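You operate a simulated robot arm through the tools that you are given. There is no shell and no other tool.

You are at the controls of a simulated two-armed robot. One attempt, no reset.

TASK
Take the lid off the yellow tin and lay it down on the top of the narrow wooden bench. Put two of the brass dice from the top of the white-topped desk on the top of the long bench. Stack the taped pack marked "blue" from the top of the white-topped desk on top of the taped pack labelled "grey". Stack the ticket carton that says "parcel" from the top of the narrow wooden bench on top of the ticket carton that says "week". Fetch the gripped numbering box marked "UP" from the top of the short wooden bench and set it on the steel table of the press. Take the yellow grip gauge and put it on the top of the white ink slab. Fetch the red grip gauge and set it on the locked forme. Any order will do. Set down upright: gripped numbering box, yellow grip gauge, red grip gauge.

The check looks at the end state, three seconds after you hand in, the way a careful person would. Anything else that was tipped, shoved, dropped, spilled or broken makes it a failure. A push-on lid holds only when it is set on centred and level and pressed home; a screw cap is set on level and turned clockwise until tight.

THE ROBOT
Two 7-joint arms with two-finger parallel grippers on one trunk, on a base that drives. Base frame: it is fixed to the floor where the robot stands at the start and does not move with it; the origin is under the middle of the robot, x ahead of it, y to its left, z up. Readings come in mm, degrees, newtons and seconds.
The left shoulder is at the start at [20, 170, 1228], the right one opposite. With the tool pointing down near the work surface each hand reaches from about 100 to 660 mm from the robot's upright axis, wherever it stands, measured 20 degrees to its own side. Places, roughly: brass die [1250, -250, 1000]; gripped numbering box [750, 2750, 1000]; locked forme [4500, -1000, 1000]; red grip gauge [1500, -2750, 750]; steel table of the press (91x15 cm) [4740, 980, 1000]; taped pack [1500, 500, 1000]; ticket carton [1000, 750, 1000]; top of the long bench [4500, -1700, 900]; top of the white ink slab (17x24 cm) [-1060, 360, 900]; yellow grip gauge [500, -2750, 1000]; yellow tin [500, 0, 1000]. Payload 3.8 kg a hand.
The TCP of each hand is the grasp point between the finger pads, 30 mm short of the fingertips. In the tool frame z runs along the fingers and y along their closing line. The gripper opens to 110 mm. The fingers are 20 mm wide and 10 mm thick; the gripper's body (48 by 112 mm) begins 55 mm behind the TCP.
Orientation is that of the tool frame in the base frame, as a unit quaternion [x, y, z, w]. With the fingers straight down and closing along the base's y, the tool's x points along the base's -x, its y along +y and its z along -z.

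THE INTERFACE
- The arms move only by the tool nudge_tool. It takes "left_deltas", "right_deltas" or both (then of equal length, played together; a hand with none holds still); each is a list of rows, each a list of 6 numbers: the shift along the base's x, y, z in m, then the turn, a rotation vector about the base's x, y, z in degrees. In form: [[tx, ty, tz, wx, wy, wz], ...]. A call has 1 to 20 rows; each row shifts and turns the commanded pose from where the row before left it. "left_claw" and "right_claw" are, for a hand that has rows, the closure, from 0 (fully open) to 1 (shut), set as the call begins (left out, the last holds). Rows are played at 5 a second. More than 50 mm and 8.6 degrees between two rows, or a gripper value outside its range, and nothing of the call is played. Where a pose cannot be reached the arm comes as near as it can. A force on the tool above 40 N (or 10 N above the force at the start of the call, whichever is more), or a blocked arm, ends the call early, and 0.2 s more pass. Each finger travels about 72 mm/s and halts on what it meets, pressing with about 37 N; the grip force reading is that of the motor and also rises with nothing between the fingers. The clock runs only during rows and for 0.2 s after the last one: add rows that do not move to give the fingers time. It gives the time, the measured TCP pose, the force on the tool (base axes), the opening and the grip force at its end, in the units of the frame above (readings bear some noise), with the torque about the TCP (base axes, N m) and any sound that the robot's microphone picked up.
- Cameras (640 x 400 px; columns grow to the right, rows downward): "scene" is now at [124.7, 22.4, 1395.3]; the picture's right is [0.28, -0.96, 0.00], its down [-0.49, -0.14, -0.86] and it looks along [0.83, 0.24, -0.51] (base axes); focal length 242 px, centre (320, 200). "left" rides on the left gripper at [73, -17, -103] in its tool frame; the picture's right is [0.23, 0.97, 0.00], its down [-0.76, 0.18, -0.62] and it looks along [-0.61, 0.14, 0.78] (tool axes); focal length 222 px, centre (320, 200). "right" rides on the right gripper at [72, 17, -103] in its tool frame; the picture's right is [-0.23, 0.97, 0.00], its down [-0.76, -0.18, -0.62] and it looks along [-0.61, -0.14, 0.78] (tool axes); focal length 222 px, centre (320, 200). There is no depth. A picture from a camera that has moved, and an enlarged one, comes with that camera's place and axes in the base frame and with its lens. The place of the scene camera against the robot may be out by one fixed shift of up to 25 mm in any direction.
- camera(camera): a new picture of that camera. No time passes.
- move_column(by): slides the trunk up (or, below 0, down) by that many mm; the arms and the scene camera ride with it, the base frame stays. It gives what a move gives, with no picture.
- steer(legs): drives the robot by 1 to 6 legs, each [ahead, turn to the left] in mm and degrees, along the robot's own axes; the way and the turn of a leg run together, so that a leg with both is an arc; at most 1500 mm and 180 degrees a leg. The arms and the cameras ride along, it lands a little off, and it stops where it bumps. It gives what a move gives.
- head_to(pan, tilt): turns the head with the scene camera to pan (to the left, within 80 degrees either way) and tilt (down, from -29 to 69), counted from straight ahead of the robot. It gives what a move gives.
- zoom(camera, box): a new picture of the part [left, top, right, bottom] of that camera's present view, enlarged. No time passes.
- finish_job(): hands the job in; it is judged then, once.

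Nothing tells you exact positions but the pictures and the camera data. Unless the task says otherwise, let go and move clear before handing in.

The tools are called after "Emit:" by a JSON object that holds its "name" and its "arguments". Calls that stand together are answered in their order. nudge_tool: Moves the arms, as the interface text tells. Its arguments: {"type":"object","properties":{"left_deltas":{"type":"array","items":{"type":"array","items":{"type":"number"}}},"left_claw":{"type":"number"},"right_deltas":{"type":"array","items":{"type":"array","items":{"type":"number"}}},"right_claw":{"type":"number"}},"required":[]} The other tools are called the same way: move_column (by) slides the trunk up or down; steer (legs) drives the base; head_to (pan, tilt) turns the head that bears the scene camera; camera (camera) takes a picture; zoom (camera, box) takes an enlarged picture of a part of a camera's view; finish_job () hands the job in.

At the start:

```text
clock: 0.0
left_eef_pos: [322.9, 271.4, 1268.7]
left_ee_rot: [-0.001, 1.0, 0.0, 0.0]
left_ft_force: [-0.3, 0.3, -0.5]
left_torque: [-0.01, -0.02, 0.0]
left_opening: 109.9
left_grip_force: 0.1
right_eef_pos: [354.4, -35.8, 1276.0]
right_ee_rot: [0.001, 1.0, 0.0, 0.001]
right_ft_force: [0.1, 0.2, -0.1]
right_torque: [0.01, -0.01, -0.01]
right_opening: 109.8
right_grip_force: 0.1
trunk travel left (down, up): [-325.0, 245.0]
robot x, y, heading: [-0.9, -1.7, -0.1]
head pan, tilt: [16.5, 30.5]
```

scene: 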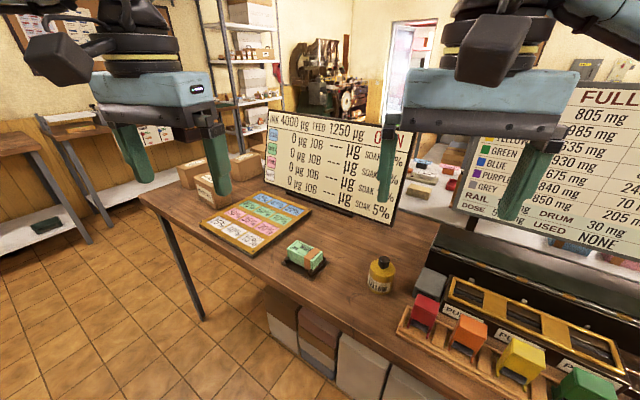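
right: 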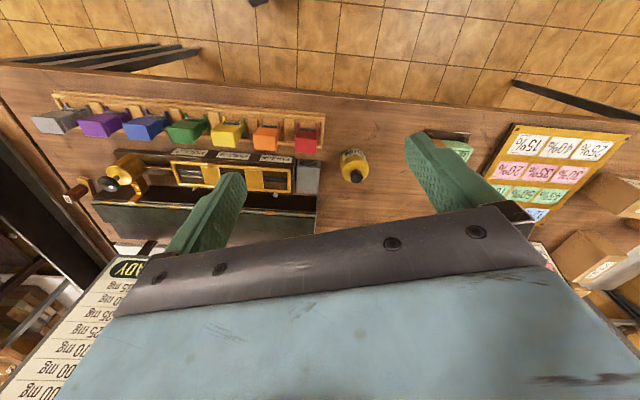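
left: 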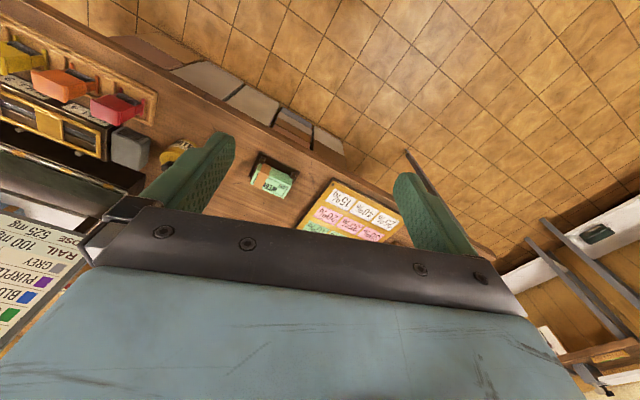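

I see a wooden bench in front of me with a yellow tin, a green-taped item, cards, cartons and a row of coloured blocks. I will look around with the head before moving anything.

Emit:
{"name": "head_to", "arguments": {"pan": 0, "tilt": 35}}

Emit:
{"name": "camera", "arguments": {"camera": "scene"}}

Emit:
{"name": "head_to", "arguments": {"pan": 50, "tilt": 25}}

Emit:
{"name": "camera", "arguments": {"camera": "scene"}}

Emit:
{"name": "head_to", "arguments": {"pan": -50, "tilt": 25}}

Emit:
{"name": "camera", "arguments": {"camera": "scene"}}

```text
clock: 0.8
left_eef_pos: [322.2, 271.3, 1271.2]
left_ee_rot: [-0.001, 1.0, 0.0, 0.0]
left_ft_force: [-0.6, -0.5, -0.3]
left_torque: [0.0, 0.02, 0.02]
left_opening: 109.8
left_grip_force: 0.0
right_eef_pos: [354.3, -35.3, 1275.2]
right_ee_rot: [0.0, 1.0, 0.0, 0.001]
right_ft_force: [0.9, -0.7, 0.1]
right_torque: [-0.03, -0.01, 0.01]
right_opening: 110.4
right_grip_force: 0.1
trunk travel left (down, up): [-325.0, 245.0]
robot x, y, heading: [3.4, 1.2, 0.4]
head pan, tilt: [0.0, 35.0]
```

```text
taken
camera scene: at [126.2, -3.1, 1388.3], right [0.0, -1.0, 0.0], down [-0.57, 0.0, -0.82], along [0.82, 0.0, -0.57], focal length 242 px, centre (320, 200)
```

scene: 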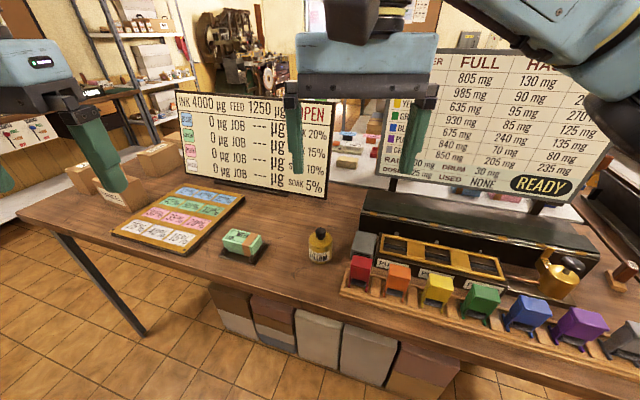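

```text
clock: 2.0
left_eef_pos: [323.2, 270.8, 1270.0]
left_ee_rot: [0.0, 1.0, 0.0, 0.0]
left_ft_force: [-0.7, -0.2, 0.5]
left_torque: [0.0, 0.0, 0.0]
left_opening: 110.2
left_grip_force: 0.0
right_eef_pos: [355.8, -35.6, 1274.4]
right_ee_rot: [0.001, 1.0, 0.0, 0.0]
right_ft_force: [0.7, 0.5, 0.6]
right_torque: [0.0, -0.01, -0.01]
right_opening: 109.8
right_grip_force: 0.0
trunk travel left (down, up): [-325.0, 245.0]
robot x, y, heading: [-2.9, -0.5, -0.1]
head pan, tilt: [50.0, 25.0]
```

```text
taken
camera scene: at [97.4, 67.3, 1404.0], right [0.77, -0.64, 0.0], down [-0.27, -0.32, -0.91], along [0.58, 0.69, -0.42], focal length 242 px, centre (320, 200)
```

scene: 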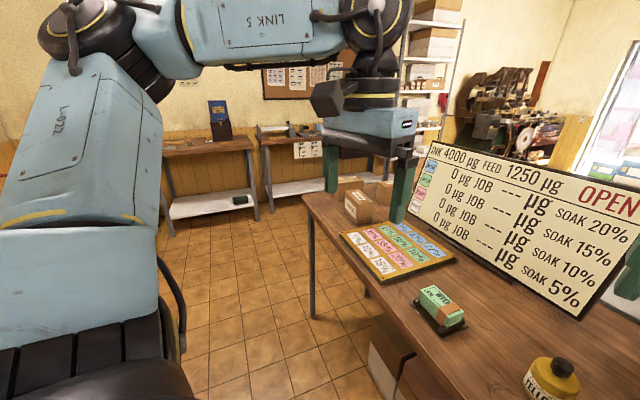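

```text
clock: 3.7
left_eef_pos: [322.5, 270.7, 1271.8]
left_ee_rot: [-0.001, 1.0, 0.0, 0.0]
left_ft_force: [0.0, -0.1, -0.5]
left_torque: [0.0, -0.02, 0.0]
left_opening: 110.1
left_grip_force: 0.0
right_eef_pos: [355.8, -36.3, 1275.1]
right_ee_rot: [0.0, 1.0, 0.0, 0.0]
right_ft_force: [-0.4, -0.6, 0.3]
right_torque: [-0.03, 0.02, 0.0]
right_opening: 110.0
right_grip_force: 0.1
trunk travel left (down, up): [-325.0, 245.0]
robot x, y, heading: [-2.4, -1.8, 0.2]
head pan, tilt: [-50.0, 25.0]
```

```text
taken
camera scene: at [97.4, -73.7, 1404.0], right [-0.77, -0.64, 0.0], down [-0.27, 0.32, -0.91], along [0.58, -0.69, -0.42], focal length 242 px, centre (320, 200)
```

scene: 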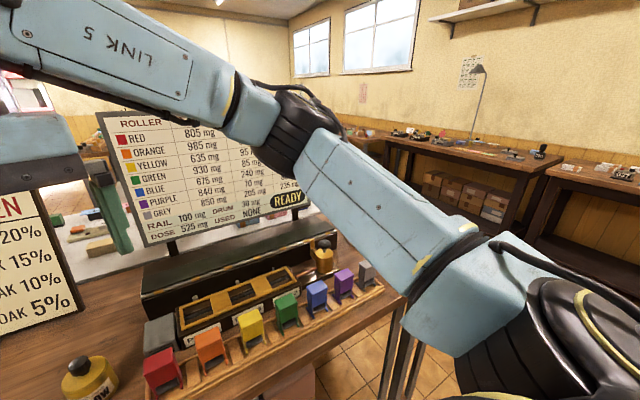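

The bench ahead holds the yellow tin, a green pack on a dark tray, a card board, cartons and the machine with coloured holders. I'll zoom in for details.

Emit:
{"name": "head_to", "arguments": {"pan": 0, "tilt": 35}}

Emit:
{"name": "zoom", "arguments": {"camera": "scene", "box": [200, 190, 400, 315]}}

Emit:
{"name": "zoom", "arguments": {"camera": "scene", "box": [330, 200, 640, 390]}}

Emit:
{"name": "zoom", "arguments": {"camera": "scene", "box": [60, 120, 220, 220]}}

Emit:
{"name": "zoom", "arguments": {"camera": "right", "box": [0, 80, 400, 240]}}

```text
clock: 4.9
left_eef_pos: [323.1, 270.8, 1272.4]
left_ee_rot: [-0.001, 1.0, 0.001, 0.0]
left_ft_force: [0.5, -1.1, -0.6]
left_torque: [0.02, -0.03, 0.02]
left_opening: 109.9
left_grip_force: 0.0
right_eef_pos: [354.8, -35.6, 1275.3]
right_ee_rot: [0.001, 1.0, 0.0, 0.0]
right_ft_force: [-0.3, 0.0, -0.3]
right_torque: [0.03, 0.01, 0.03]
right_opening: 110.2
right_grip_force: 0.1
trunk travel left (down, up): [-325.0, 245.0]
robot x, y, heading: [1.8, 1.2, -0.1]
head pan, tilt: [0.0, 35.0]
```

```text
3.20 times, centred on (300, 252) of scene
camera zoom: at [126.2, -3.3, 1388.3], right [0.0, -1.0, 0.0], down [-0.57, 0.0, -0.82], along [0.82, 0.0, -0.57], focal length 773 px, centre (384, 32)
```

zoom: 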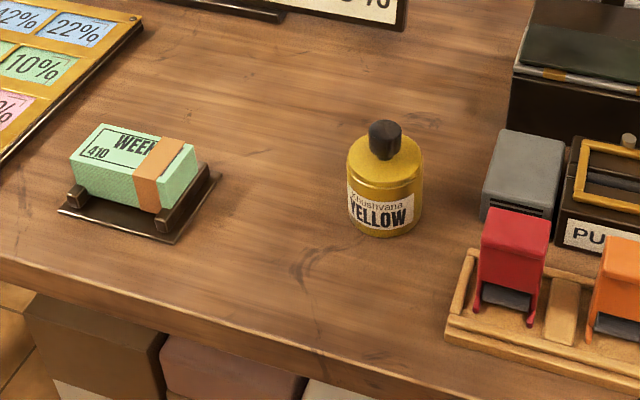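

```text
2.06 times, centred on (485, 295) of scene
camera zoom: at [126.2, -3.3, 1388.3], right [0.0, -1.0, 0.0], down [-0.57, 0.0, -0.82], along [0.82, 0.0, -0.57], focal length 499 px, centre (-21, 4)
```

zoom: 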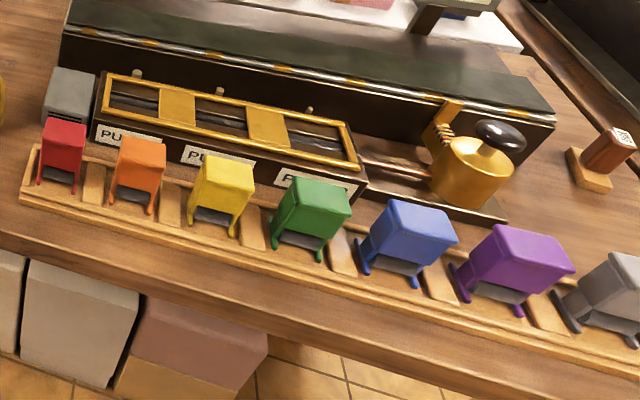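

```text
4.00 times, centred on (140, 170) of scene
camera zoom: at [126.2, -3.3, 1388.3], right [0.0, -1.0, 0.0], down [-0.57, 0.0, -0.82], along [0.82, 0.0, -0.57], focal length 966 px, centre (1040, 320)
```

zoom: 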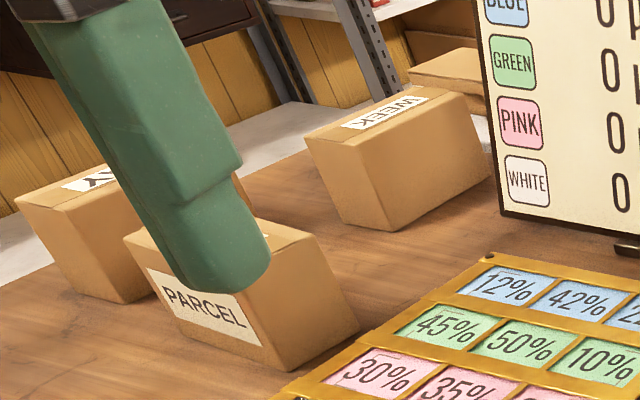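

```text
1.60 times, centred on (200, 160) of right
camera zoom: at [282.6, -18.2, 1378.4], right [0.23, 0.97, 0.0], down [0.76, -0.18, 0.62], along [0.61, -0.14, -0.78], focal length 355 px, centre (512, 264)
```

zoom: 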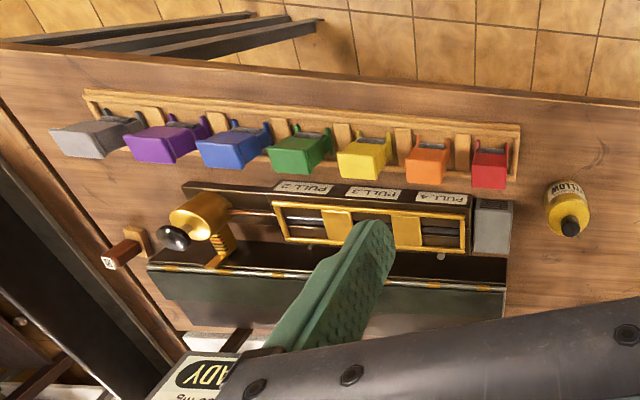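

The tin sits near x≈515, y≈0. I'll bring the right hand's camera closer to study its lid.

Emit:
{"name": "zoom", "arguments": {"camera": "scene", "box": [290, 215, 350, 275]}}

Emit:
{"name": "zoom", "arguments": {"camera": "right", "box": [320, 130, 390, 200]}}

Emit:
{"name": "zoom", "arguments": {"camera": "right", "box": [420, 110, 640, 300]}}

Emit:
{"name": "zoom", "arguments": {"camera": "left", "box": [140, 100, 440, 260]}}

```text
6.67 times, centred on (320, 245) of scene
camera zoom: at [126.2, -3.3, 1388.3], right [0.0, -1.0, 0.0], down [-0.57, 0.0, -0.82], along [0.82, 0.0, -0.57], focal length 1610 px, centre (320, -100)
```

zoom: 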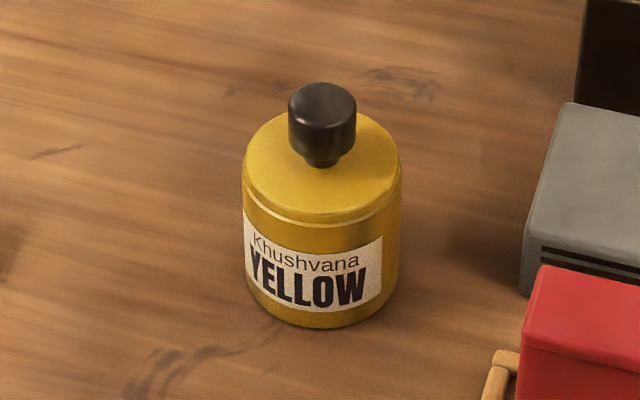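

```text
5.71 times, centred on (355, 165) of right
camera zoom: at [282.6, -18.2, 1378.4], right [0.23, 0.97, 0.0], down [0.76, -0.18, 0.62], along [0.61, -0.14, -0.78], focal length 1269 px, centre (120, 400)
```

zoom: 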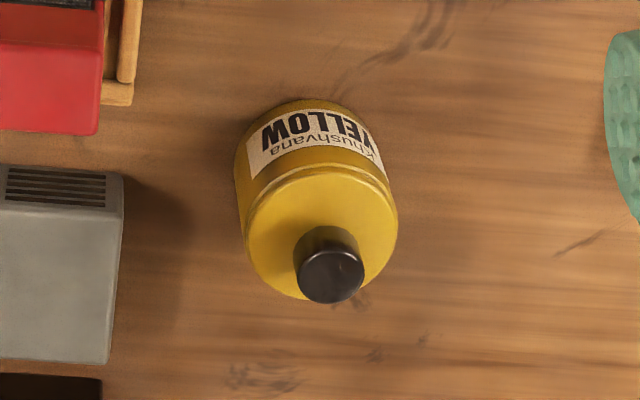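

```text
2.11 times, centred on (530, 205) of right
camera zoom: at [282.6, -18.2, 1378.4], right [0.23, 0.97, 0.0], down [0.76, -0.18, 0.62], along [0.61, -0.14, -0.78], focal length 468 px, centre (-122, 190)
```

zoom: 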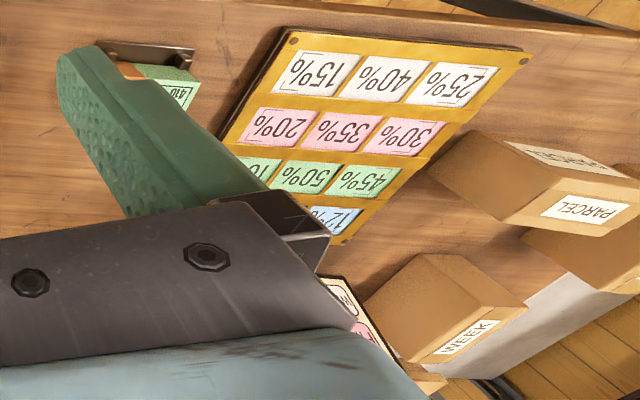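

```text
2.13 times, centred on (290, 180) of left
camera zoom: at [250.2, 253.7, 1373.8], right [-0.23, 0.97, 0.0], down [0.76, 0.18, 0.62], along [0.61, 0.14, -0.78], focal length 474 px, centre (384, 243)
```

zoom: 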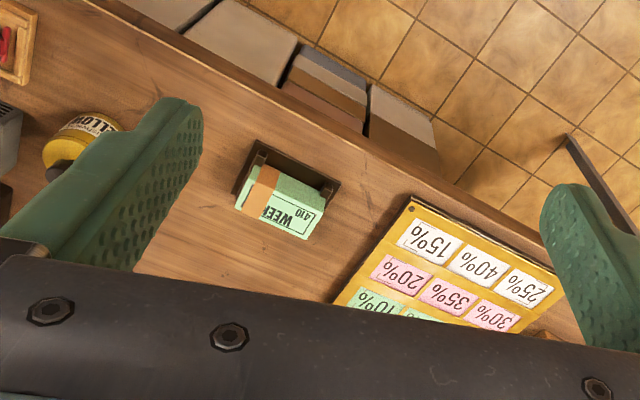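

The tin has a push-on style lid with a black knob, knob top roughly (507, -3, ~1045). I'll move the right hand closer for a second view to triangulate.

Emit:
{"name": "nudge_tool", "arguments": {"right_deltas": [[0.0, 0.016, -0.03, 0, 0, 0], [0.0, 0.016, -0.03, 0, 0, 0], [0, 0, -0.03, 0, 0, 0], [0, 0, 0, 0, 0, 0]], "right_claw": 0.4}}

Emit:
{"name": "camera", "arguments": {"camera": "right"}}

Emit:
{"name": "camera", "arguments": {"camera": "scene"}}

```text
clock: 5.9
left_eef_pos: [323.4, 272.0, 1270.1]
left_ee_rot: [-0.001, 1.0, 0.0, 0.0]
left_ft_force: [0.1, -0.6, 0.0]
left_torque: [0.01, -0.02, 0.01]
left_opening: 110.0
left_grip_force: 0.1
right_eef_pos: [354.6, -3.1, 1186.0]
right_ee_rot: [0.001, 1.0, 0.0, -0.001]
right_ft_force: [0.2, -0.7, -0.5]
right_torque: [-0.02, 0.01, 0.0]
right_opening: 66.2
right_grip_force: 0.1
trunk travel left (down, up): [-325.0, 245.0]
robot x, y, heading: [-1.1, -0.6, 0.1]
head pan, tilt: [0.0, 35.0]
```

```text
taken
camera right: at [282.3, 14.4, 1288.6], right [0.23, 0.97, 0.0], down [0.76, -0.18, 0.62], along [0.61, -0.14, -0.78], focal length 222 px, centre (320, 200)
```

right: 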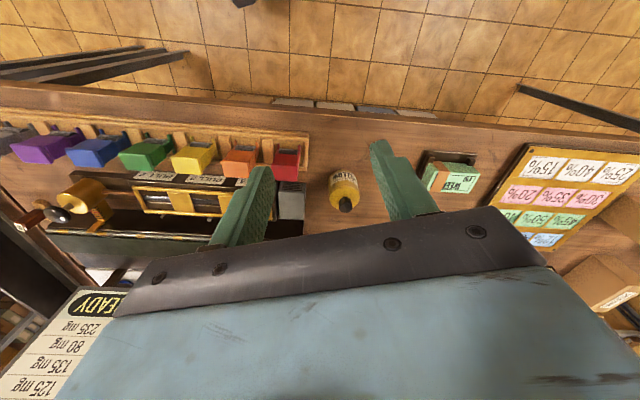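

```text
taken
camera scene: at [125.9, -2.9, 1388.3], right [0.0, -1.0, 0.0], down [-0.57, 0.0, -0.82], along [0.82, 0.0, -0.57], focal length 242 px, centre (320, 200)
```

scene: 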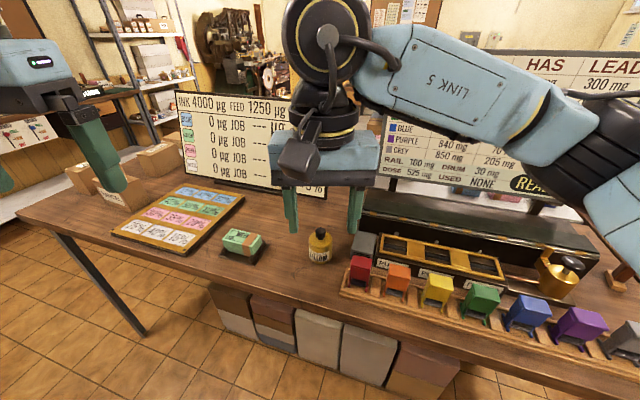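

Emit:
{"name": "zoom", "arguments": {"camera": "right", "box": [310, 160, 380, 220]}}

```text
6.67 times, centred on (345, 190) of right
camera zoom: at [282.3, 14.4, 1288.6], right [0.23, 0.97, 0.0], down [0.76, -0.18, 0.62], along [0.61, -0.14, -0.78], focal length 1481 px, centre (153, 267)
```

zoom: 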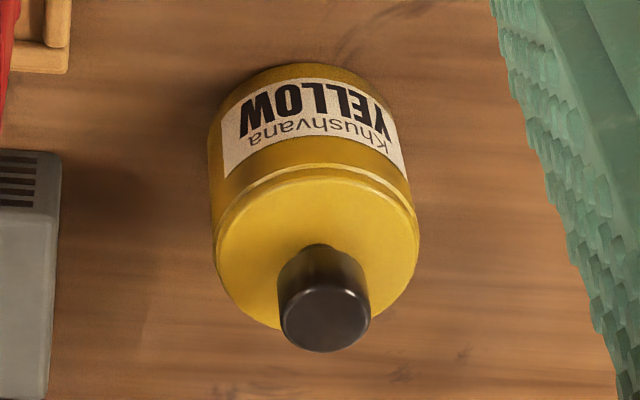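

Two hand views put the knob top near (559, 0, 971). I'll bring the hand closer and re-check before gripping.

Emit:
{"name": "nudge_tool", "arguments": {"right_deltas": [[0.04, 0.0, -0.02, 0, 0, 0], [0.04, 0.001, -0.02, 0, 0, 0], [0.04, 0.001, -0.02, 0, 0, 0], [0.03, 0.001, -0.02, 0, 0, 0], [0, 0, -0.02, 0, 0, 0], [0, 0, 0, 0, 0, 0]], "right_claw": 0.6}}

Emit:
{"name": "camera", "arguments": {"camera": "right"}}

Emit:
{"name": "camera", "arguments": {"camera": "scene"}}

```text
clock: 7.3
left_eef_pos: [322.4, 272.5, 1270.0]
left_ee_rot: [-0.001, 1.0, 0.0, 0.0]
left_ft_force: [0.6, 0.3, -0.4]
left_torque: [-0.02, 0.0, 0.0]
left_opening: 110.2
left_grip_force: 0.1
right_eef_pos: [506.4, 1.2, 1084.1]
right_ee_rot: [0.001, 1.0, 0.0, -0.001]
right_ft_force: [0.4, -1.2, -0.2]
right_torque: [0.0, 0.0, 0.02]
right_opening: 43.7
right_grip_force: 0.2
trunk travel left (down, up): [-325.0, 245.0]
robot x, y, heading: [1.5, -1.0, -0.1]
head pan, tilt: [0.0, 35.0]
```

```text
taken
camera right: at [433.1, 18.2, 1187.5], right [0.23, 0.97, 0.0], down [0.76, -0.18, 0.62], along [0.61, -0.14, -0.78], focal length 222 px, centre (320, 200)
```

right: 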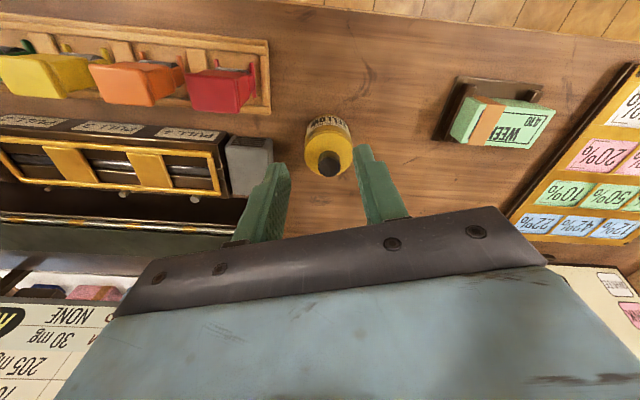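

```text
taken
camera scene: at [126.2, -3.0, 1388.3], right [0.0, -1.0, 0.0], down [-0.57, 0.0, -0.82], along [0.82, 0.0, -0.57], focal length 242 px, centre (320, 200)
```

scene: 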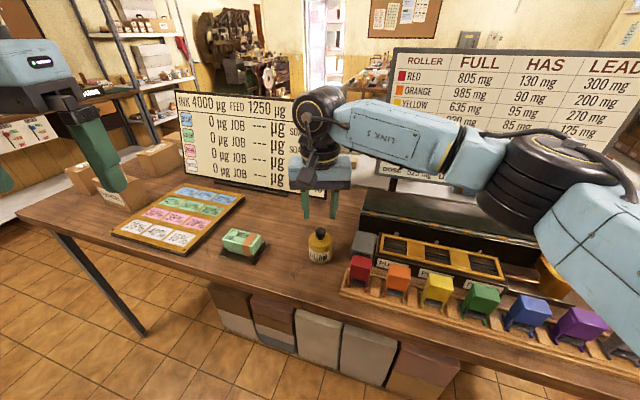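

Knob position confirmed at about (559.5, 0.4, 971), with the lid surface ~30 mm below. I'll descend over the knob with a part-open gripper.

Emit:
{"name": "nudge_tool", "arguments": {"right_deltas": [[0.027, -0.0005, -0.02, 0, 0, 0], [0.0265, 0, -0.02, 0, 0, 0], [0, 0, -0.02, 0, 0, 0], [0, 0, -0.02, 0, 0, 0], [0, 0, 0, 0, 0, 0]]}}

Emit:
{"name": "zoom", "arguments": {"camera": "right", "box": [220, 100, 420, 240]}}

Emit:
{"name": "zoom", "arguments": {"camera": "scene", "box": [270, 160, 390, 280]}}

```text
clock: 8.5
left_eef_pos: [323.4, 272.4, 1270.5]
left_ee_rot: [-0.001, 1.0, 0.0, 0.0]
left_ft_force: [0.1, 1.1, -0.4]
left_torque: [0.02, -0.01, 0.01]
left_opening: 110.2
left_grip_force: 0.1
right_eef_pos: [558.5, -1.6, 1003.9]
right_ee_rot: [0.002, 1.0, 0.0, 0.0]
right_ft_force: [0.4, 0.7, 0.1]
right_torque: [-0.03, 0.0, -0.02]
right_opening: 43.8
right_grip_force: 0.2
trunk travel left (down, up): [-325.0, 245.0]
robot x, y, heading: [-3.9, -3.0, 0.1]
head pan, tilt: [0.0, 35.0]
```

```text
2.86 times, centred on (320, 170) of right
camera zoom: at [485.5, 16.7, 1107.9], right [0.23, 0.97, 0.0], down [0.76, -0.18, 0.62], along [0.61, -0.14, -0.78], focal length 635 px, centre (320, 286)
```

zoom: 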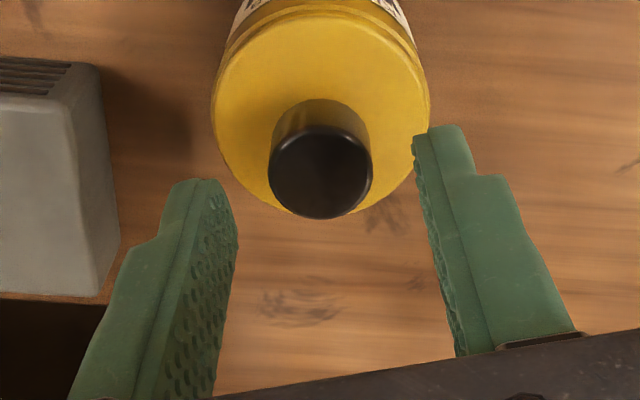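

```text
3.33 times, centred on (330, 220) of scene
camera zoom: at [126.0, -3.3, 1388.3], right [0.0, -1.0, 0.0], down [-0.57, 0.0, -0.82], along [0.82, 0.0, -0.57], focal length 805 px, centre (287, 133)
```

zoom: 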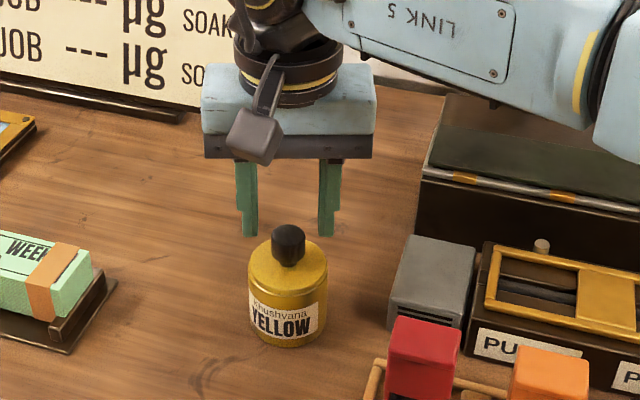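

The knob is centred between the fingers. I'll descend to grip height, close gently and check.

Emit:
{"name": "nudge_tool", "arguments": {"right_deltas": [[0.0, 0.0015, -0.01, 0, 0, 0], [0, 0, -0.01, 0, 0, 0], [0, 0, -0.006, 0, 0, 0], [0, 0, 0, 0, 0, 0]]}}

Emit:
{"name": "zoom", "arguments": {"camera": "right", "box": [220, 100, 420, 240]}}

Emit:
{"name": "zoom", "arguments": {"camera": "scene", "box": [270, 160, 390, 280]}}

```text
clock: 9.5
left_eef_pos: [322.7, 271.2, 1271.1]
left_ee_rot: [-0.001, 1.0, 0.0, 0.0]
left_ft_force: [0.0, -0.9, -0.3]
left_torque: [0.03, 0.01, -0.01]
left_opening: 110.3
left_grip_force: 0.1
right_eef_pos: [558.6, -0.6, 979.3]
right_ee_rot: [0.002, 1.0, 0.0, 0.0]
right_ft_force: [0.1, -0.7, -0.6]
right_torque: [-0.04, -0.01, -0.01]
right_opening: 43.9
right_grip_force: 0.2
trunk travel left (down, up): [-325.0, 245.0]
robot x, y, heading: [1.4, 0.1, 0.0]
head pan, tilt: [0.0, 35.0]
```

```text
2.86 times, centred on (320, 170) of right
camera zoom: at [485.8, 18.3, 1082.0], right [0.23, 0.97, 0.0], down [0.76, -0.18, 0.62], along [0.61, -0.14, -0.78], focal length 635 px, centre (320, 286)
```

zoom: 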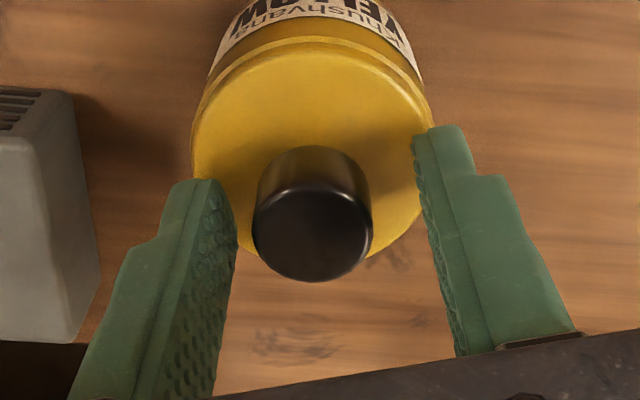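

```text
3.33 times, centred on (330, 220) of scene
camera zoom: at [126.2, -3.2, 1388.3], right [0.0, -1.0, 0.0], down [-0.57, 0.0, -0.82], along [0.82, 0.0, -0.57], focal length 805 px, centre (287, 133)
```

zoom: 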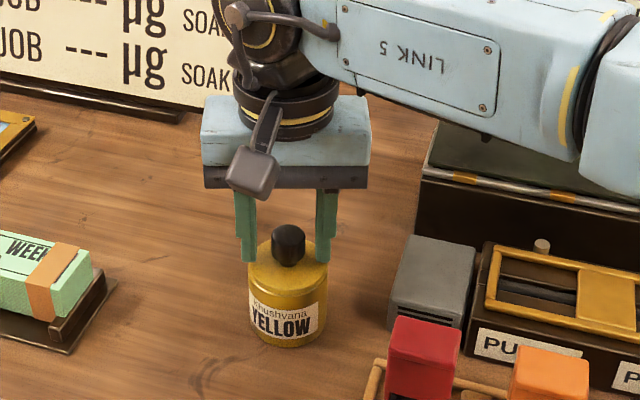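

Aligned. I lower a few more millimetres and close on the knob.

Emit:
{"name": "nudge_tool", "arguments": {"right_deltas": [[0.0, 0.0006, -0.004, 0, 0, 0], [0, 0, 0, 0, 0, 0]]}}

Emit:
{"name": "nudge_tool", "arguments": {"right_deltas": [[0, 0, 0, 0, 0, 0], [0, 0, 0, 0, 0, 0], [0, 0, 0, 0, 0, 0]], "right_claw": 1.0}}

Emit:
{"name": "nudge_tool", "arguments": {"right_deltas": [[0, 0, 0.003, 0, 0, 0], [0, 0, 0.003, 0, 0, 0], [0, 0, 0.004, 0, 0, 0], [0, 0, 0, 0, 0, 0]]}}

Emit:
{"name": "zoom", "arguments": {"camera": "scene", "box": [270, 160, 390, 280]}}

Emit:
{"name": "zoom", "arguments": {"camera": "right", "box": [220, 100, 420, 240]}}

```text
clock: 10.1
left_eef_pos: [323.2, 270.7, 1269.2]
left_ee_rot: [-0.002, 1.0, 0.0, 0.0]
left_ft_force: [-0.1, -0.5, 0.1]
left_torque: [0.01, -0.03, -0.01]
left_opening: 110.0
left_grip_force: 0.0
right_eef_pos: [557.8, -0.0, 976.1]
right_ee_rot: [0.001, 1.0, 0.0, 0.0]
right_ft_force: [0.3, 0.3, 0.0]
right_torque: [0.03, -0.02, 0.03]
right_opening: 44.1
right_grip_force: 0.0
trunk travel left (down, up): [-325.0, 245.0]
robot x, y, heading: [0.4, 1.1, 0.0]
head pan, tilt: [0.0, 35.0]
```

```text
clock: 10.9
left_eef_pos: [323.5, 271.8, 1270.2]
left_ee_rot: [-0.001, 1.0, 0.0, 0.0]
left_ft_force: [0.0, 0.4, 0.2]
left_torque: [0.0, 0.0, 0.02]
left_opening: 110.0
left_grip_force: 0.0
right_eef_pos: [558.5, 0.0, 975.5]
right_ee_rot: [0.001, 1.0, 0.001, 0.0]
right_ft_force: [-0.4, 1.0, -0.9]
right_torque: [-0.04, 0.04, -0.03]
right_opening: 24.6
right_grip_force: 37.2
trunk travel left (down, up): [-325.0, 245.0]
robot x, y, heading: [-2.1, -0.8, -0.1]
head pan, tilt: [0.0, 35.0]
heard: snap
```

```text
clock: 11.9
left_eef_pos: [322.9, 271.2, 1270.6]
left_ee_rot: [-0.001, 1.0, 0.0, -0.001]
left_ft_force: [-0.4, -0.5, 0.2]
left_torque: [0.0, -0.01, 0.0]
left_opening: 110.0
left_grip_force: 0.0
right_eef_pos: [559.8, 0.2, 985.2]
right_ee_rot: [0.001, 1.0, 0.0, 0.0]
right_ft_force: [-0.2, -0.1, 1.5]
right_torque: [-0.01, -0.03, 0.01]
right_opening: 24.4
right_grip_force: 37.0
trunk travel left (down, up): [-325.0, 245.0]
robot x, y, heading: [-1.9, 0.1, -0.0]
head pan, tilt: [0.0, 35.0]
```

```text
3.33 times, centred on (330, 220) of scene
camera zoom: at [126.2, -3.2, 1388.3], right [0.0, -1.0, 0.0], down [-0.57, 0.0, -0.82], along [0.82, 0.0, -0.57], focal length 805 px, centre (287, 133)
```

zoom: 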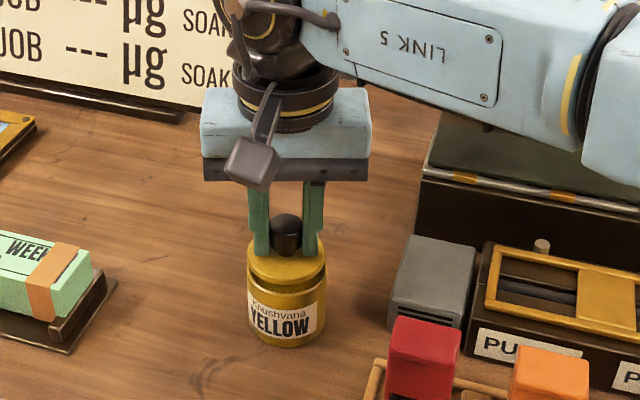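

```text
2.86 times, centred on (320, 170) of right
camera zoom: at [486.3, 18.4, 1088.0], right [0.23, 0.97, 0.0], down [0.76, -0.18, 0.62], along [0.61, -0.14, -0.78], focal length 635 px, centre (320, 286)
```

zoom: 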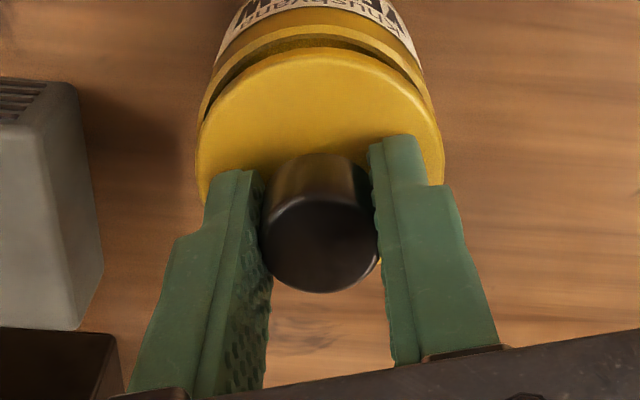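

The lid snapped free and the tin stayed put. I lift it clear and move it to a free spot on the bench left/behind of the tin.

Emit:
{"name": "nudge_tool", "arguments": {"right_deltas": [[0, 0, 0.02, 0, 0, 0], [0, 0, 0.03, 0, 0, 0], [0.015, 0.025, 0.01, 0, 0, 0], [0.02, 0.025, 0, 0, 0, 0], [0.015, 0.02, 0, 0, 0, 0], [0, 0, 0, 0, 0, 0]]}}

Emit:
{"name": "zoom", "arguments": {"camera": "scene", "box": [230, 140, 390, 280]}}

Emit:
{"name": "camera", "arguments": {"camera": "right"}}

```text
clock: 13.3
left_eef_pos: [322.8, 271.9, 1272.0]
left_ee_rot: [-0.001, 1.0, 0.0, 0.0]
left_ft_force: [-0.2, -0.5, -0.3]
left_torque: [-0.02, 0.0, -0.03]
left_opening: 110.2
left_grip_force: 0.1
right_eef_pos: [579.3, 36.3, 1044.5]
right_ee_rot: [0.0, 1.0, 0.0, -0.001]
right_ft_force: [0.4, 0.2, 0.3]
right_torque: [-0.03, -0.02, 0.0]
right_opening: 0.0
right_grip_force: 37.1
right hand out of reach, approached as far as the arm can: row 4, 5
trunk travel left (down, up): [-325.0, 245.0]
robot x, y, heading: [-0.4, 3.6, 0.1]
head pan, tilt: [0.0, 35.0]
```

```text
2.86 times, centred on (310, 210) of scene
camera zoom: at [126.1, -3.4, 1388.3], right [0.0, -1.0, 0.0], down [-0.57, 0.0, -0.82], along [0.82, 0.0, -0.57], focal length 690 px, centre (349, 171)
```

zoom: 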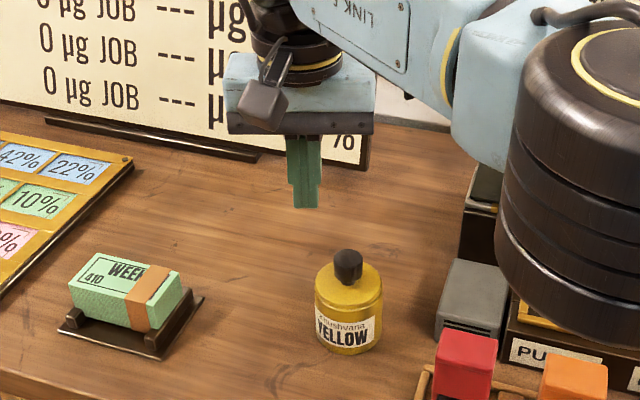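

```text
taken
camera right: at [505.6, 54.0, 1148.4], right [0.23, 0.97, 0.0], down [0.76, -0.18, 0.62], along [0.61, -0.14, -0.78], focal length 222 px, centre (320, 200)
```

right: 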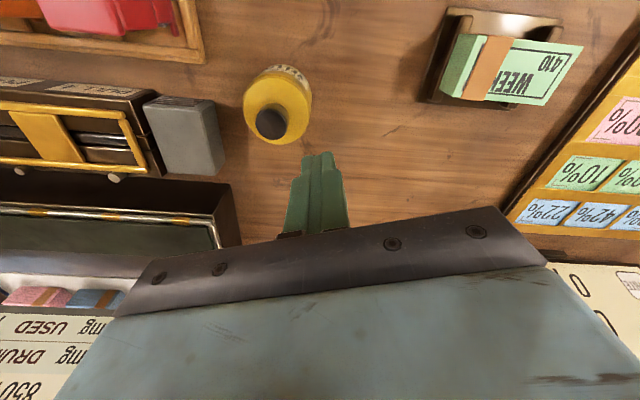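

The lid slipped out of the grip. I check how it sits on the tin now.

Emit:
{"name": "zoom", "arguments": {"camera": "right", "box": [225, 50, 335, 150]}}

Emit:
{"name": "zoom", "arguments": {"camera": "scene", "box": [290, 215, 350, 275]}}

```text
4.00 times, centred on (280, 100) of right
camera zoom: at [505.6, 54.0, 1148.4], right [0.23, 0.97, 0.0], down [0.76, -0.18, 0.62], along [0.61, -0.14, -0.78], focal length 888 px, centre (480, 600)
```

zoom: 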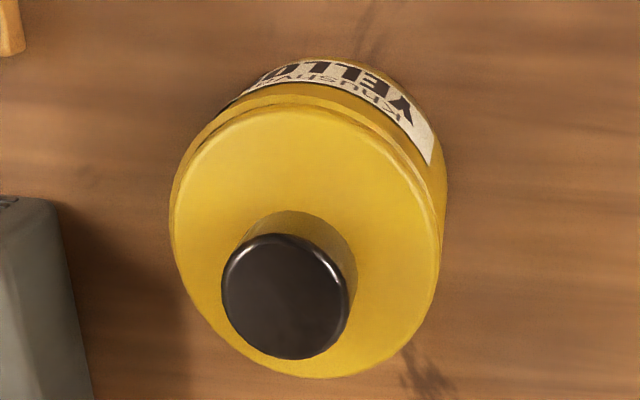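

```text
6.67 times, centred on (320, 245) of scene
camera zoom: at [126.1, -3.4, 1388.3], right [0.0, -1.0, 0.0], down [-0.57, 0.0, -0.82], along [0.82, 0.0, -0.57], focal length 1610 px, centre (320, -100)
```

zoom: 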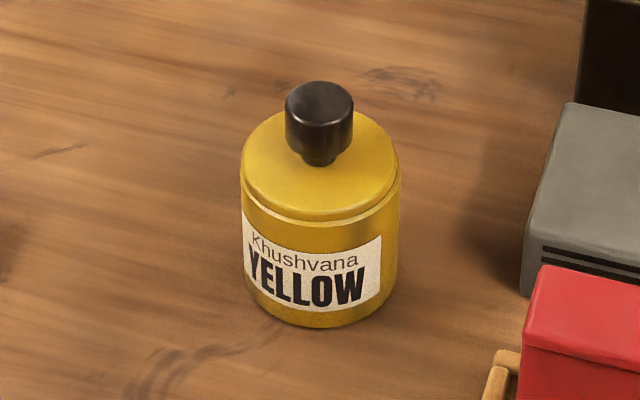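

The lid fell back, sitting loosely on the tin. I'll reposition over the knob (≈559, 1.5), grip deeper and lift more slowly.

Emit:
{"name": "nudge_tool", "arguments": {"right_deltas": [[-0.01, -0.015, 0, 0, 0, 0], [-0.01, -0.01, 0, 0, 0, 0], [0, 0, 0, 0, 0, 0]], "right_claw": 0.6}}

```text
clock: 14.1
left_eef_pos: [322.4, 272.0, 1270.0]
left_ee_rot: [-0.001, 1.0, 0.0, 0.0]
left_ft_force: [1.4, -0.5, 0.3]
left_torque: [0.02, 0.03, 0.02]
left_opening: 110.2
left_grip_force: 0.0
right_eef_pos: [558.0, 12.1, 1045.9]
right_ee_rot: [0.001, 1.0, 0.0, 0.001]
right_ft_force: [1.0, -0.7, -0.4]
right_torque: [0.01, 0.05, 0.01]
right_opening: 43.9
right_grip_force: 0.2
trunk travel left (down, up): [-325.0, 245.0]
robot x, y, heading: [-1.1, 0.4, -0.0]
head pan, tilt: [0.0, 35.0]
```

Now over the knob; descend.

Emit:
{"name": "nudge_tool", "arguments": {"right_deltas": [[0.0008, -0.0105, 0, 0, 0, 0], [0, 0, -0.02, 0, 0, 0], [0, 0, -0.02, 0, 0, 0], [0, 0, -0.02, 0, 0, 0], [0, 0, -0.008, 0, 0, 0], [0, 0, 0, 0, 0, 0]]}}

Emit:
{"name": "zoom", "arguments": {"camera": "right", "box": [220, 100, 420, 240]}}

```text
clock: 15.5
left_eef_pos: [323.4, 272.3, 1271.0]
left_ee_rot: [-0.001, 1.0, 0.0, 0.0]
left_ft_force: [0.6, 0.5, -0.1]
left_torque: [0.0, 0.01, 0.0]
left_opening: 110.5
left_grip_force: 0.1
right_eef_pos: [559.6, -0.5, 979.2]
right_ee_rot: [0.001, 1.0, 0.001, 0.001]
right_ft_force: [0.0, 0.0, -0.6]
right_torque: [0.01, -0.01, 0.02]
right_opening: 44.0
right_grip_force: 0.2
trunk travel left (down, up): [-325.0, 245.0]
robot x, y, heading: [1.3, 0.6, 0.2]
head pan, tilt: [0.0, 35.0]
```

```text
2.86 times, centred on (320, 170) of right
camera zoom: at [487.2, 18.4, 1081.1], right [0.23, 0.97, 0.0], down [0.76, -0.18, 0.62], along [0.61, -0.14, -0.78], focal length 635 px, centre (320, 286)
```

zoom: 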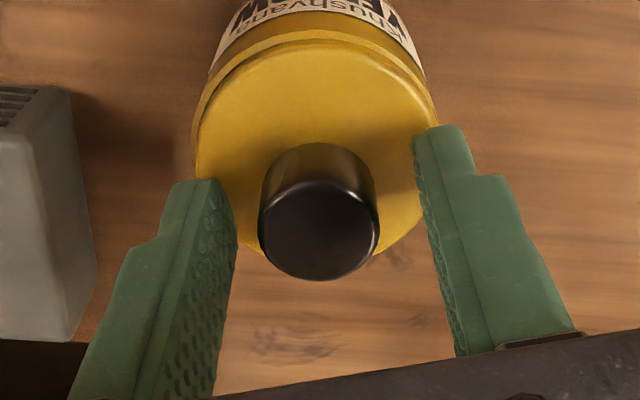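

Shift 1.5 mm and descend further, feeling for the lid surface.

Emit:
{"name": "nudge_tool", "arguments": {"right_deltas": [[0, 0.0015, -0.002, 0, 0, 0], [0, 0, -0.002, 0, 0, 0], [0, 0, -0.002, 0, 0, 0], [0, 0, 0, 0, 0, 0]]}}

Emit:
{"name": "nudge_tool", "arguments": {"right_deltas": [[0, 0, -0.002, 0, 0, 0], [0, 0, -0.002, 0, 0, 0], [0, 0, 0, 0, 0, 0]]}}

Emit:
{"name": "zoom", "arguments": {"camera": "right", "box": [220, 100, 420, 240]}}

Emit:
{"name": "zoom", "arguments": {"camera": "scene", "box": [290, 190, 370, 270]}}

```text
clock: 16.5
left_eef_pos: [320.3, 271.5, 1271.8]
left_ee_rot: [-0.002, 1.0, 0.0, 0.001]
left_ft_force: [0.7, -0.9, 0.1]
left_torque: [0.03, -0.01, -0.01]
left_opening: 110.0
left_grip_force: 0.0
right_eef_pos: [559.3, 1.6, 973.8]
right_ee_rot: [0.0, 1.0, 0.0, 0.002]
right_ft_force: [0.8, -1.4, 11.8]
right_torque: [-0.11, -0.03, -0.01]
right_opening: 44.2
right_grip_force: 0.6
trunk travel left (down, up): [-325.0, 245.0]
robot x, y, heading: [-1.8, -1.7, 0.2]
head pan, tilt: [0.0, 35.0]
heard: snap
```

```text
clock: 17.3
left_eef_pos: [320.7, 270.7, 1273.0]
left_ee_rot: [-0.002, 1.0, 0.0, 0.001]
left_ft_force: [0.1, -0.2, -0.6]
left_torque: [-0.01, 0.01, -0.03]
left_opening: 110.0
left_grip_force: 0.0
right_eef_pos: [560.1, 2.6, 973.7]
right_ee_rot: [0.0, 1.0, 0.001, 0.005]
right_ft_force: [1.9, -1.5, 37.7]
right_torque: [-0.24, 0.02, -0.01]
right_opening: 44.0
right_grip_force: 0.2
trunk travel left (down, up): [-325.0, 245.0]
robot x, y, heading: [-2.8, 1.9, -0.1]
head pan, tilt: [0.0, 35.0]
```

```text
2.86 times, centred on (320, 170) of right
camera zoom: at [485.9, 19.8, 1076.1], right [0.23, 0.97, 0.0], down [0.76, -0.18, 0.63], along [0.61, -0.14, -0.78], focal length 635 px, centre (320, 286)
```

zoom: 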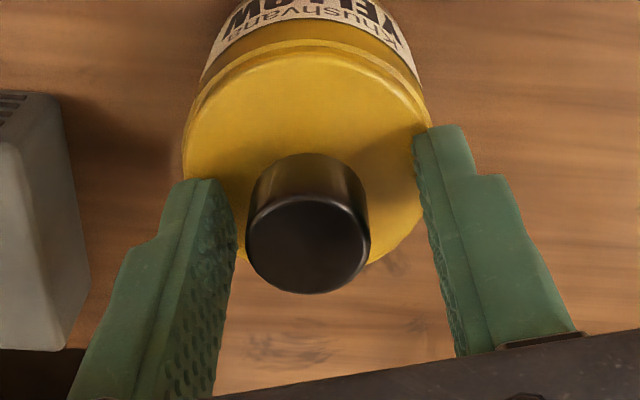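

```text
5.00 times, centred on (330, 230) of scene
camera zoom: at [123.1, -3.4, 1388.8], right [0.0, -1.0, 0.0], down [-0.57, 0.0, -0.82], along [0.82, 0.0, -0.57], focal length 1208 px, centre (270, 50)
```

zoom: 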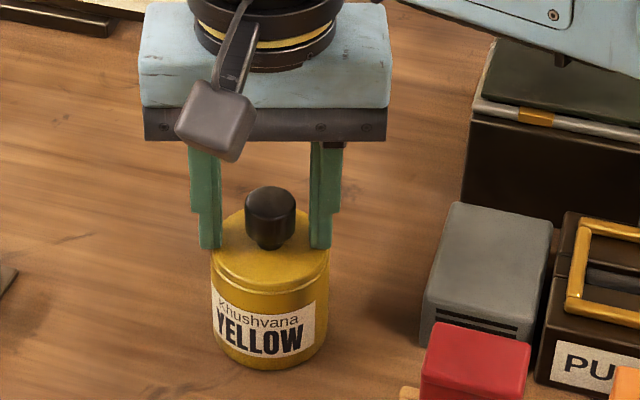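

I've touched the lid surface at fingertip z≈943.5 and the lid reseated. I'll back off slightly, centre, grip, and lift slowly this time.

Emit:
{"name": "nudge_tool", "arguments": {"right_deltas": [[0, -0.0005, 0.003, 0, 0, 0], [0, -0.0005, 0.0025, 0, 0, 0], [0, 0, 0, 0, 0, 0]]}}

Emit:
{"name": "nudge_tool", "arguments": {"right_deltas": [[0, 0, 0, 0, 0, 0], [0, 0, 0, 0, 0, 0], [0, 0, 0, 0, 0, 0], [0, 0, 0, 0, 0, 0]], "right_claw": 1.0}}

Emit:
{"name": "nudge_tool", "arguments": {"right_deltas": [[0, 0, 0.002, 0, 0, 0], [0, 0, 0.002, 0, 0, 0], [0, 0, 0.002, 0, 0, 0], [0, 0, 0.002, 0, 0, 0], [0, 0, 0.002, 0, 0, 0], [0, 0, 0, 0, 0, 0]]}}

Emit:
{"name": "zoom", "arguments": {"camera": "right", "box": [220, 100, 420, 240]}}

Emit:
{"name": "zoom", "arguments": {"camera": "scene", "box": [290, 190, 370, 270]}}

```text
clock: 18.1
left_eef_pos: [322.6, 271.7, 1271.6]
left_ee_rot: [0.0, 1.0, 0.0, 0.001]
left_ft_force: [0.3, -0.1, -0.3]
left_torque: [0.02, 0.02, 0.02]
left_opening: 110.0
left_grip_force: 0.1
right_eef_pos: [559.6, 1.7, 973.8]
right_ee_rot: [0.0, 1.0, 0.0, 0.0]
right_ft_force: [5.7, 5.2, 15.5]
right_torque: [0.19, -0.19, 0.04]
right_opening: 44.0
right_grip_force: 0.5
trunk travel left (down, up): [-325.0, 245.0]
robot x, y, heading: [-2.2, -0.3, 0.0]
head pan, tilt: [0.0, 35.0]
```

```text
clock: 19.1
left_eef_pos: [320.8, 270.9, 1271.3]
left_ee_rot: [-0.001, 1.0, 0.0, 0.001]
left_ft_force: [-0.3, -0.5, 0.2]
left_torque: [-0.02, 0.01, -0.04]
left_opening: 109.9
left_grip_force: 0.0
right_eef_pos: [558.2, -0.1, 973.4]
right_ee_rot: [0.001, 1.0, 0.0, 0.001]
right_ft_force: [-4.9, -3.3, 12.2]
right_torque: [-0.11, 0.26, 0.0]
right_opening: 24.5
right_grip_force: 37.2
trunk travel left (down, up): [-325.0, 245.0]
robot x, y, heading: [-2.3, -2.8, 0.1]
head pan, tilt: [0.0, 35.0]
```

```text
clock: 20.5
left_eef_pos: [322.9, 271.2, 1270.4]
left_ee_rot: [-0.001, 1.0, 0.0, 0.0]
left_ft_force: [-0.5, 0.2, 0.1]
left_torque: [-0.03, 0.02, -0.04]
left_opening: 110.1
left_grip_force: 0.1
right_eef_pos: [559.6, 2.1, 984.0]
right_ee_rot: [0.001, 1.0, 0.0, 0.0]
right_ft_force: [0.4, -0.5, 0.1]
right_torque: [0.03, 0.0, 0.0]
right_opening: 24.1
right_grip_force: 36.6
trunk travel left (down, up): [-325.0, 245.0]
robot x, y, heading: [1.4, 1.1, -0.1]
head pan, tilt: [0.0, 35.0]
heard: snap
```

```text
2.86 times, centred on (320, 170) of right
camera zoom: at [487.0, 18.9, 1086.9], right [0.23, 0.97, 0.0], down [0.76, -0.18, 0.62], along [0.61, -0.14, -0.78], focal length 635 px, centre (320, 286)
```

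zoom: 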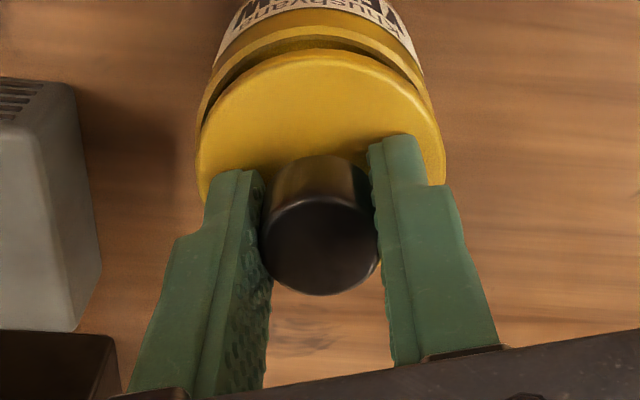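

```text
5.00 times, centred on (330, 230) of scene
camera zoom: at [126.2, -3.2, 1388.3], right [0.0, -1.0, 0.0], down [-0.57, 0.0, -0.82], along [0.82, 0.0, -0.57], focal length 1208 px, centre (270, 50)
```

zoom: 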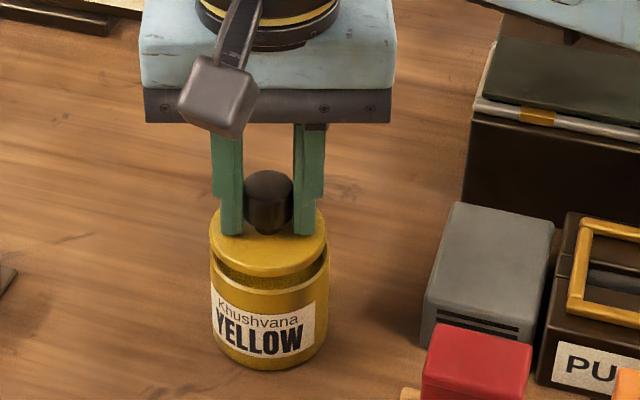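

The lid is lifted about 10 mm and held. Continue lifting slowly.

Emit:
{"name": "nudge_tool", "arguments": {"right_deltas": [[0, 0, 0.004, 0, 0, 0], [0, 0, 0.004, 0, 0, 0], [0, 0, 0.005, 0, 0, 0], [0, 0, 0.005, 0, 0, 0], [0, 0, 0.006, 0, 0, 0], [0, 0, 0.006, 0, 0, 0], [0, 0, 0.006, 0, 0, 0], [0, 0, 0, 0, 0, 0]]}}

Emit:
{"name": "zoom", "arguments": {"camera": "right", "box": [220, 100, 420, 240]}}

Emit:
{"name": "zoom", "arguments": {"camera": "scene", "box": [290, 190, 370, 270]}}

```text
clock: 22.3
left_eef_pos: [322.9, 271.5, 1271.0]
left_ee_rot: [-0.001, 1.0, 0.0, 0.0]
left_ft_force: [-0.5, 0.4, -0.4]
left_torque: [0.0, 0.02, 0.0]
left_opening: 110.0
left_grip_force: 0.1
right_eef_pos: [558.9, -0.5, 1020.0]
right_ee_rot: [0.0, 1.0, 0.0, 0.0]
right_ft_force: [-0.4, -0.6, -0.2]
right_torque: [0.01, 0.01, 0.02]
right_opening: 24.5
right_grip_force: 37.0
trunk travel left (down, up): [-325.0, 245.0]
robot x, y, heading: [0.6, -3.5, -0.0]
head pan, tilt: [0.0, 35.0]
```

```text
2.86 times, centred on (320, 170) of right
camera zoom: at [487.1, 19.0, 1122.8], right [0.23, 0.97, 0.0], down [0.76, -0.18, 0.62], along [0.61, -0.14, -0.78], focal length 635 px, centre (320, 286)
```

zoom: 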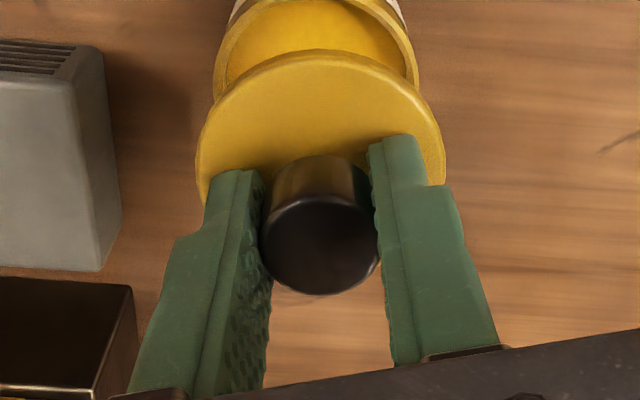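

```text
5.00 times, centred on (330, 230) of scene
camera zoom: at [126.2, -3.2, 1388.3], right [0.0, -1.0, 0.0], down [-0.57, 0.0, -0.82], along [0.82, 0.0, -0.57], focal length 1208 px, centre (270, 50)
```

zoom: 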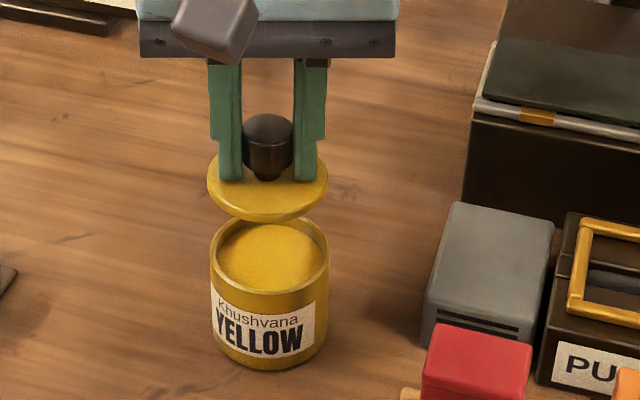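

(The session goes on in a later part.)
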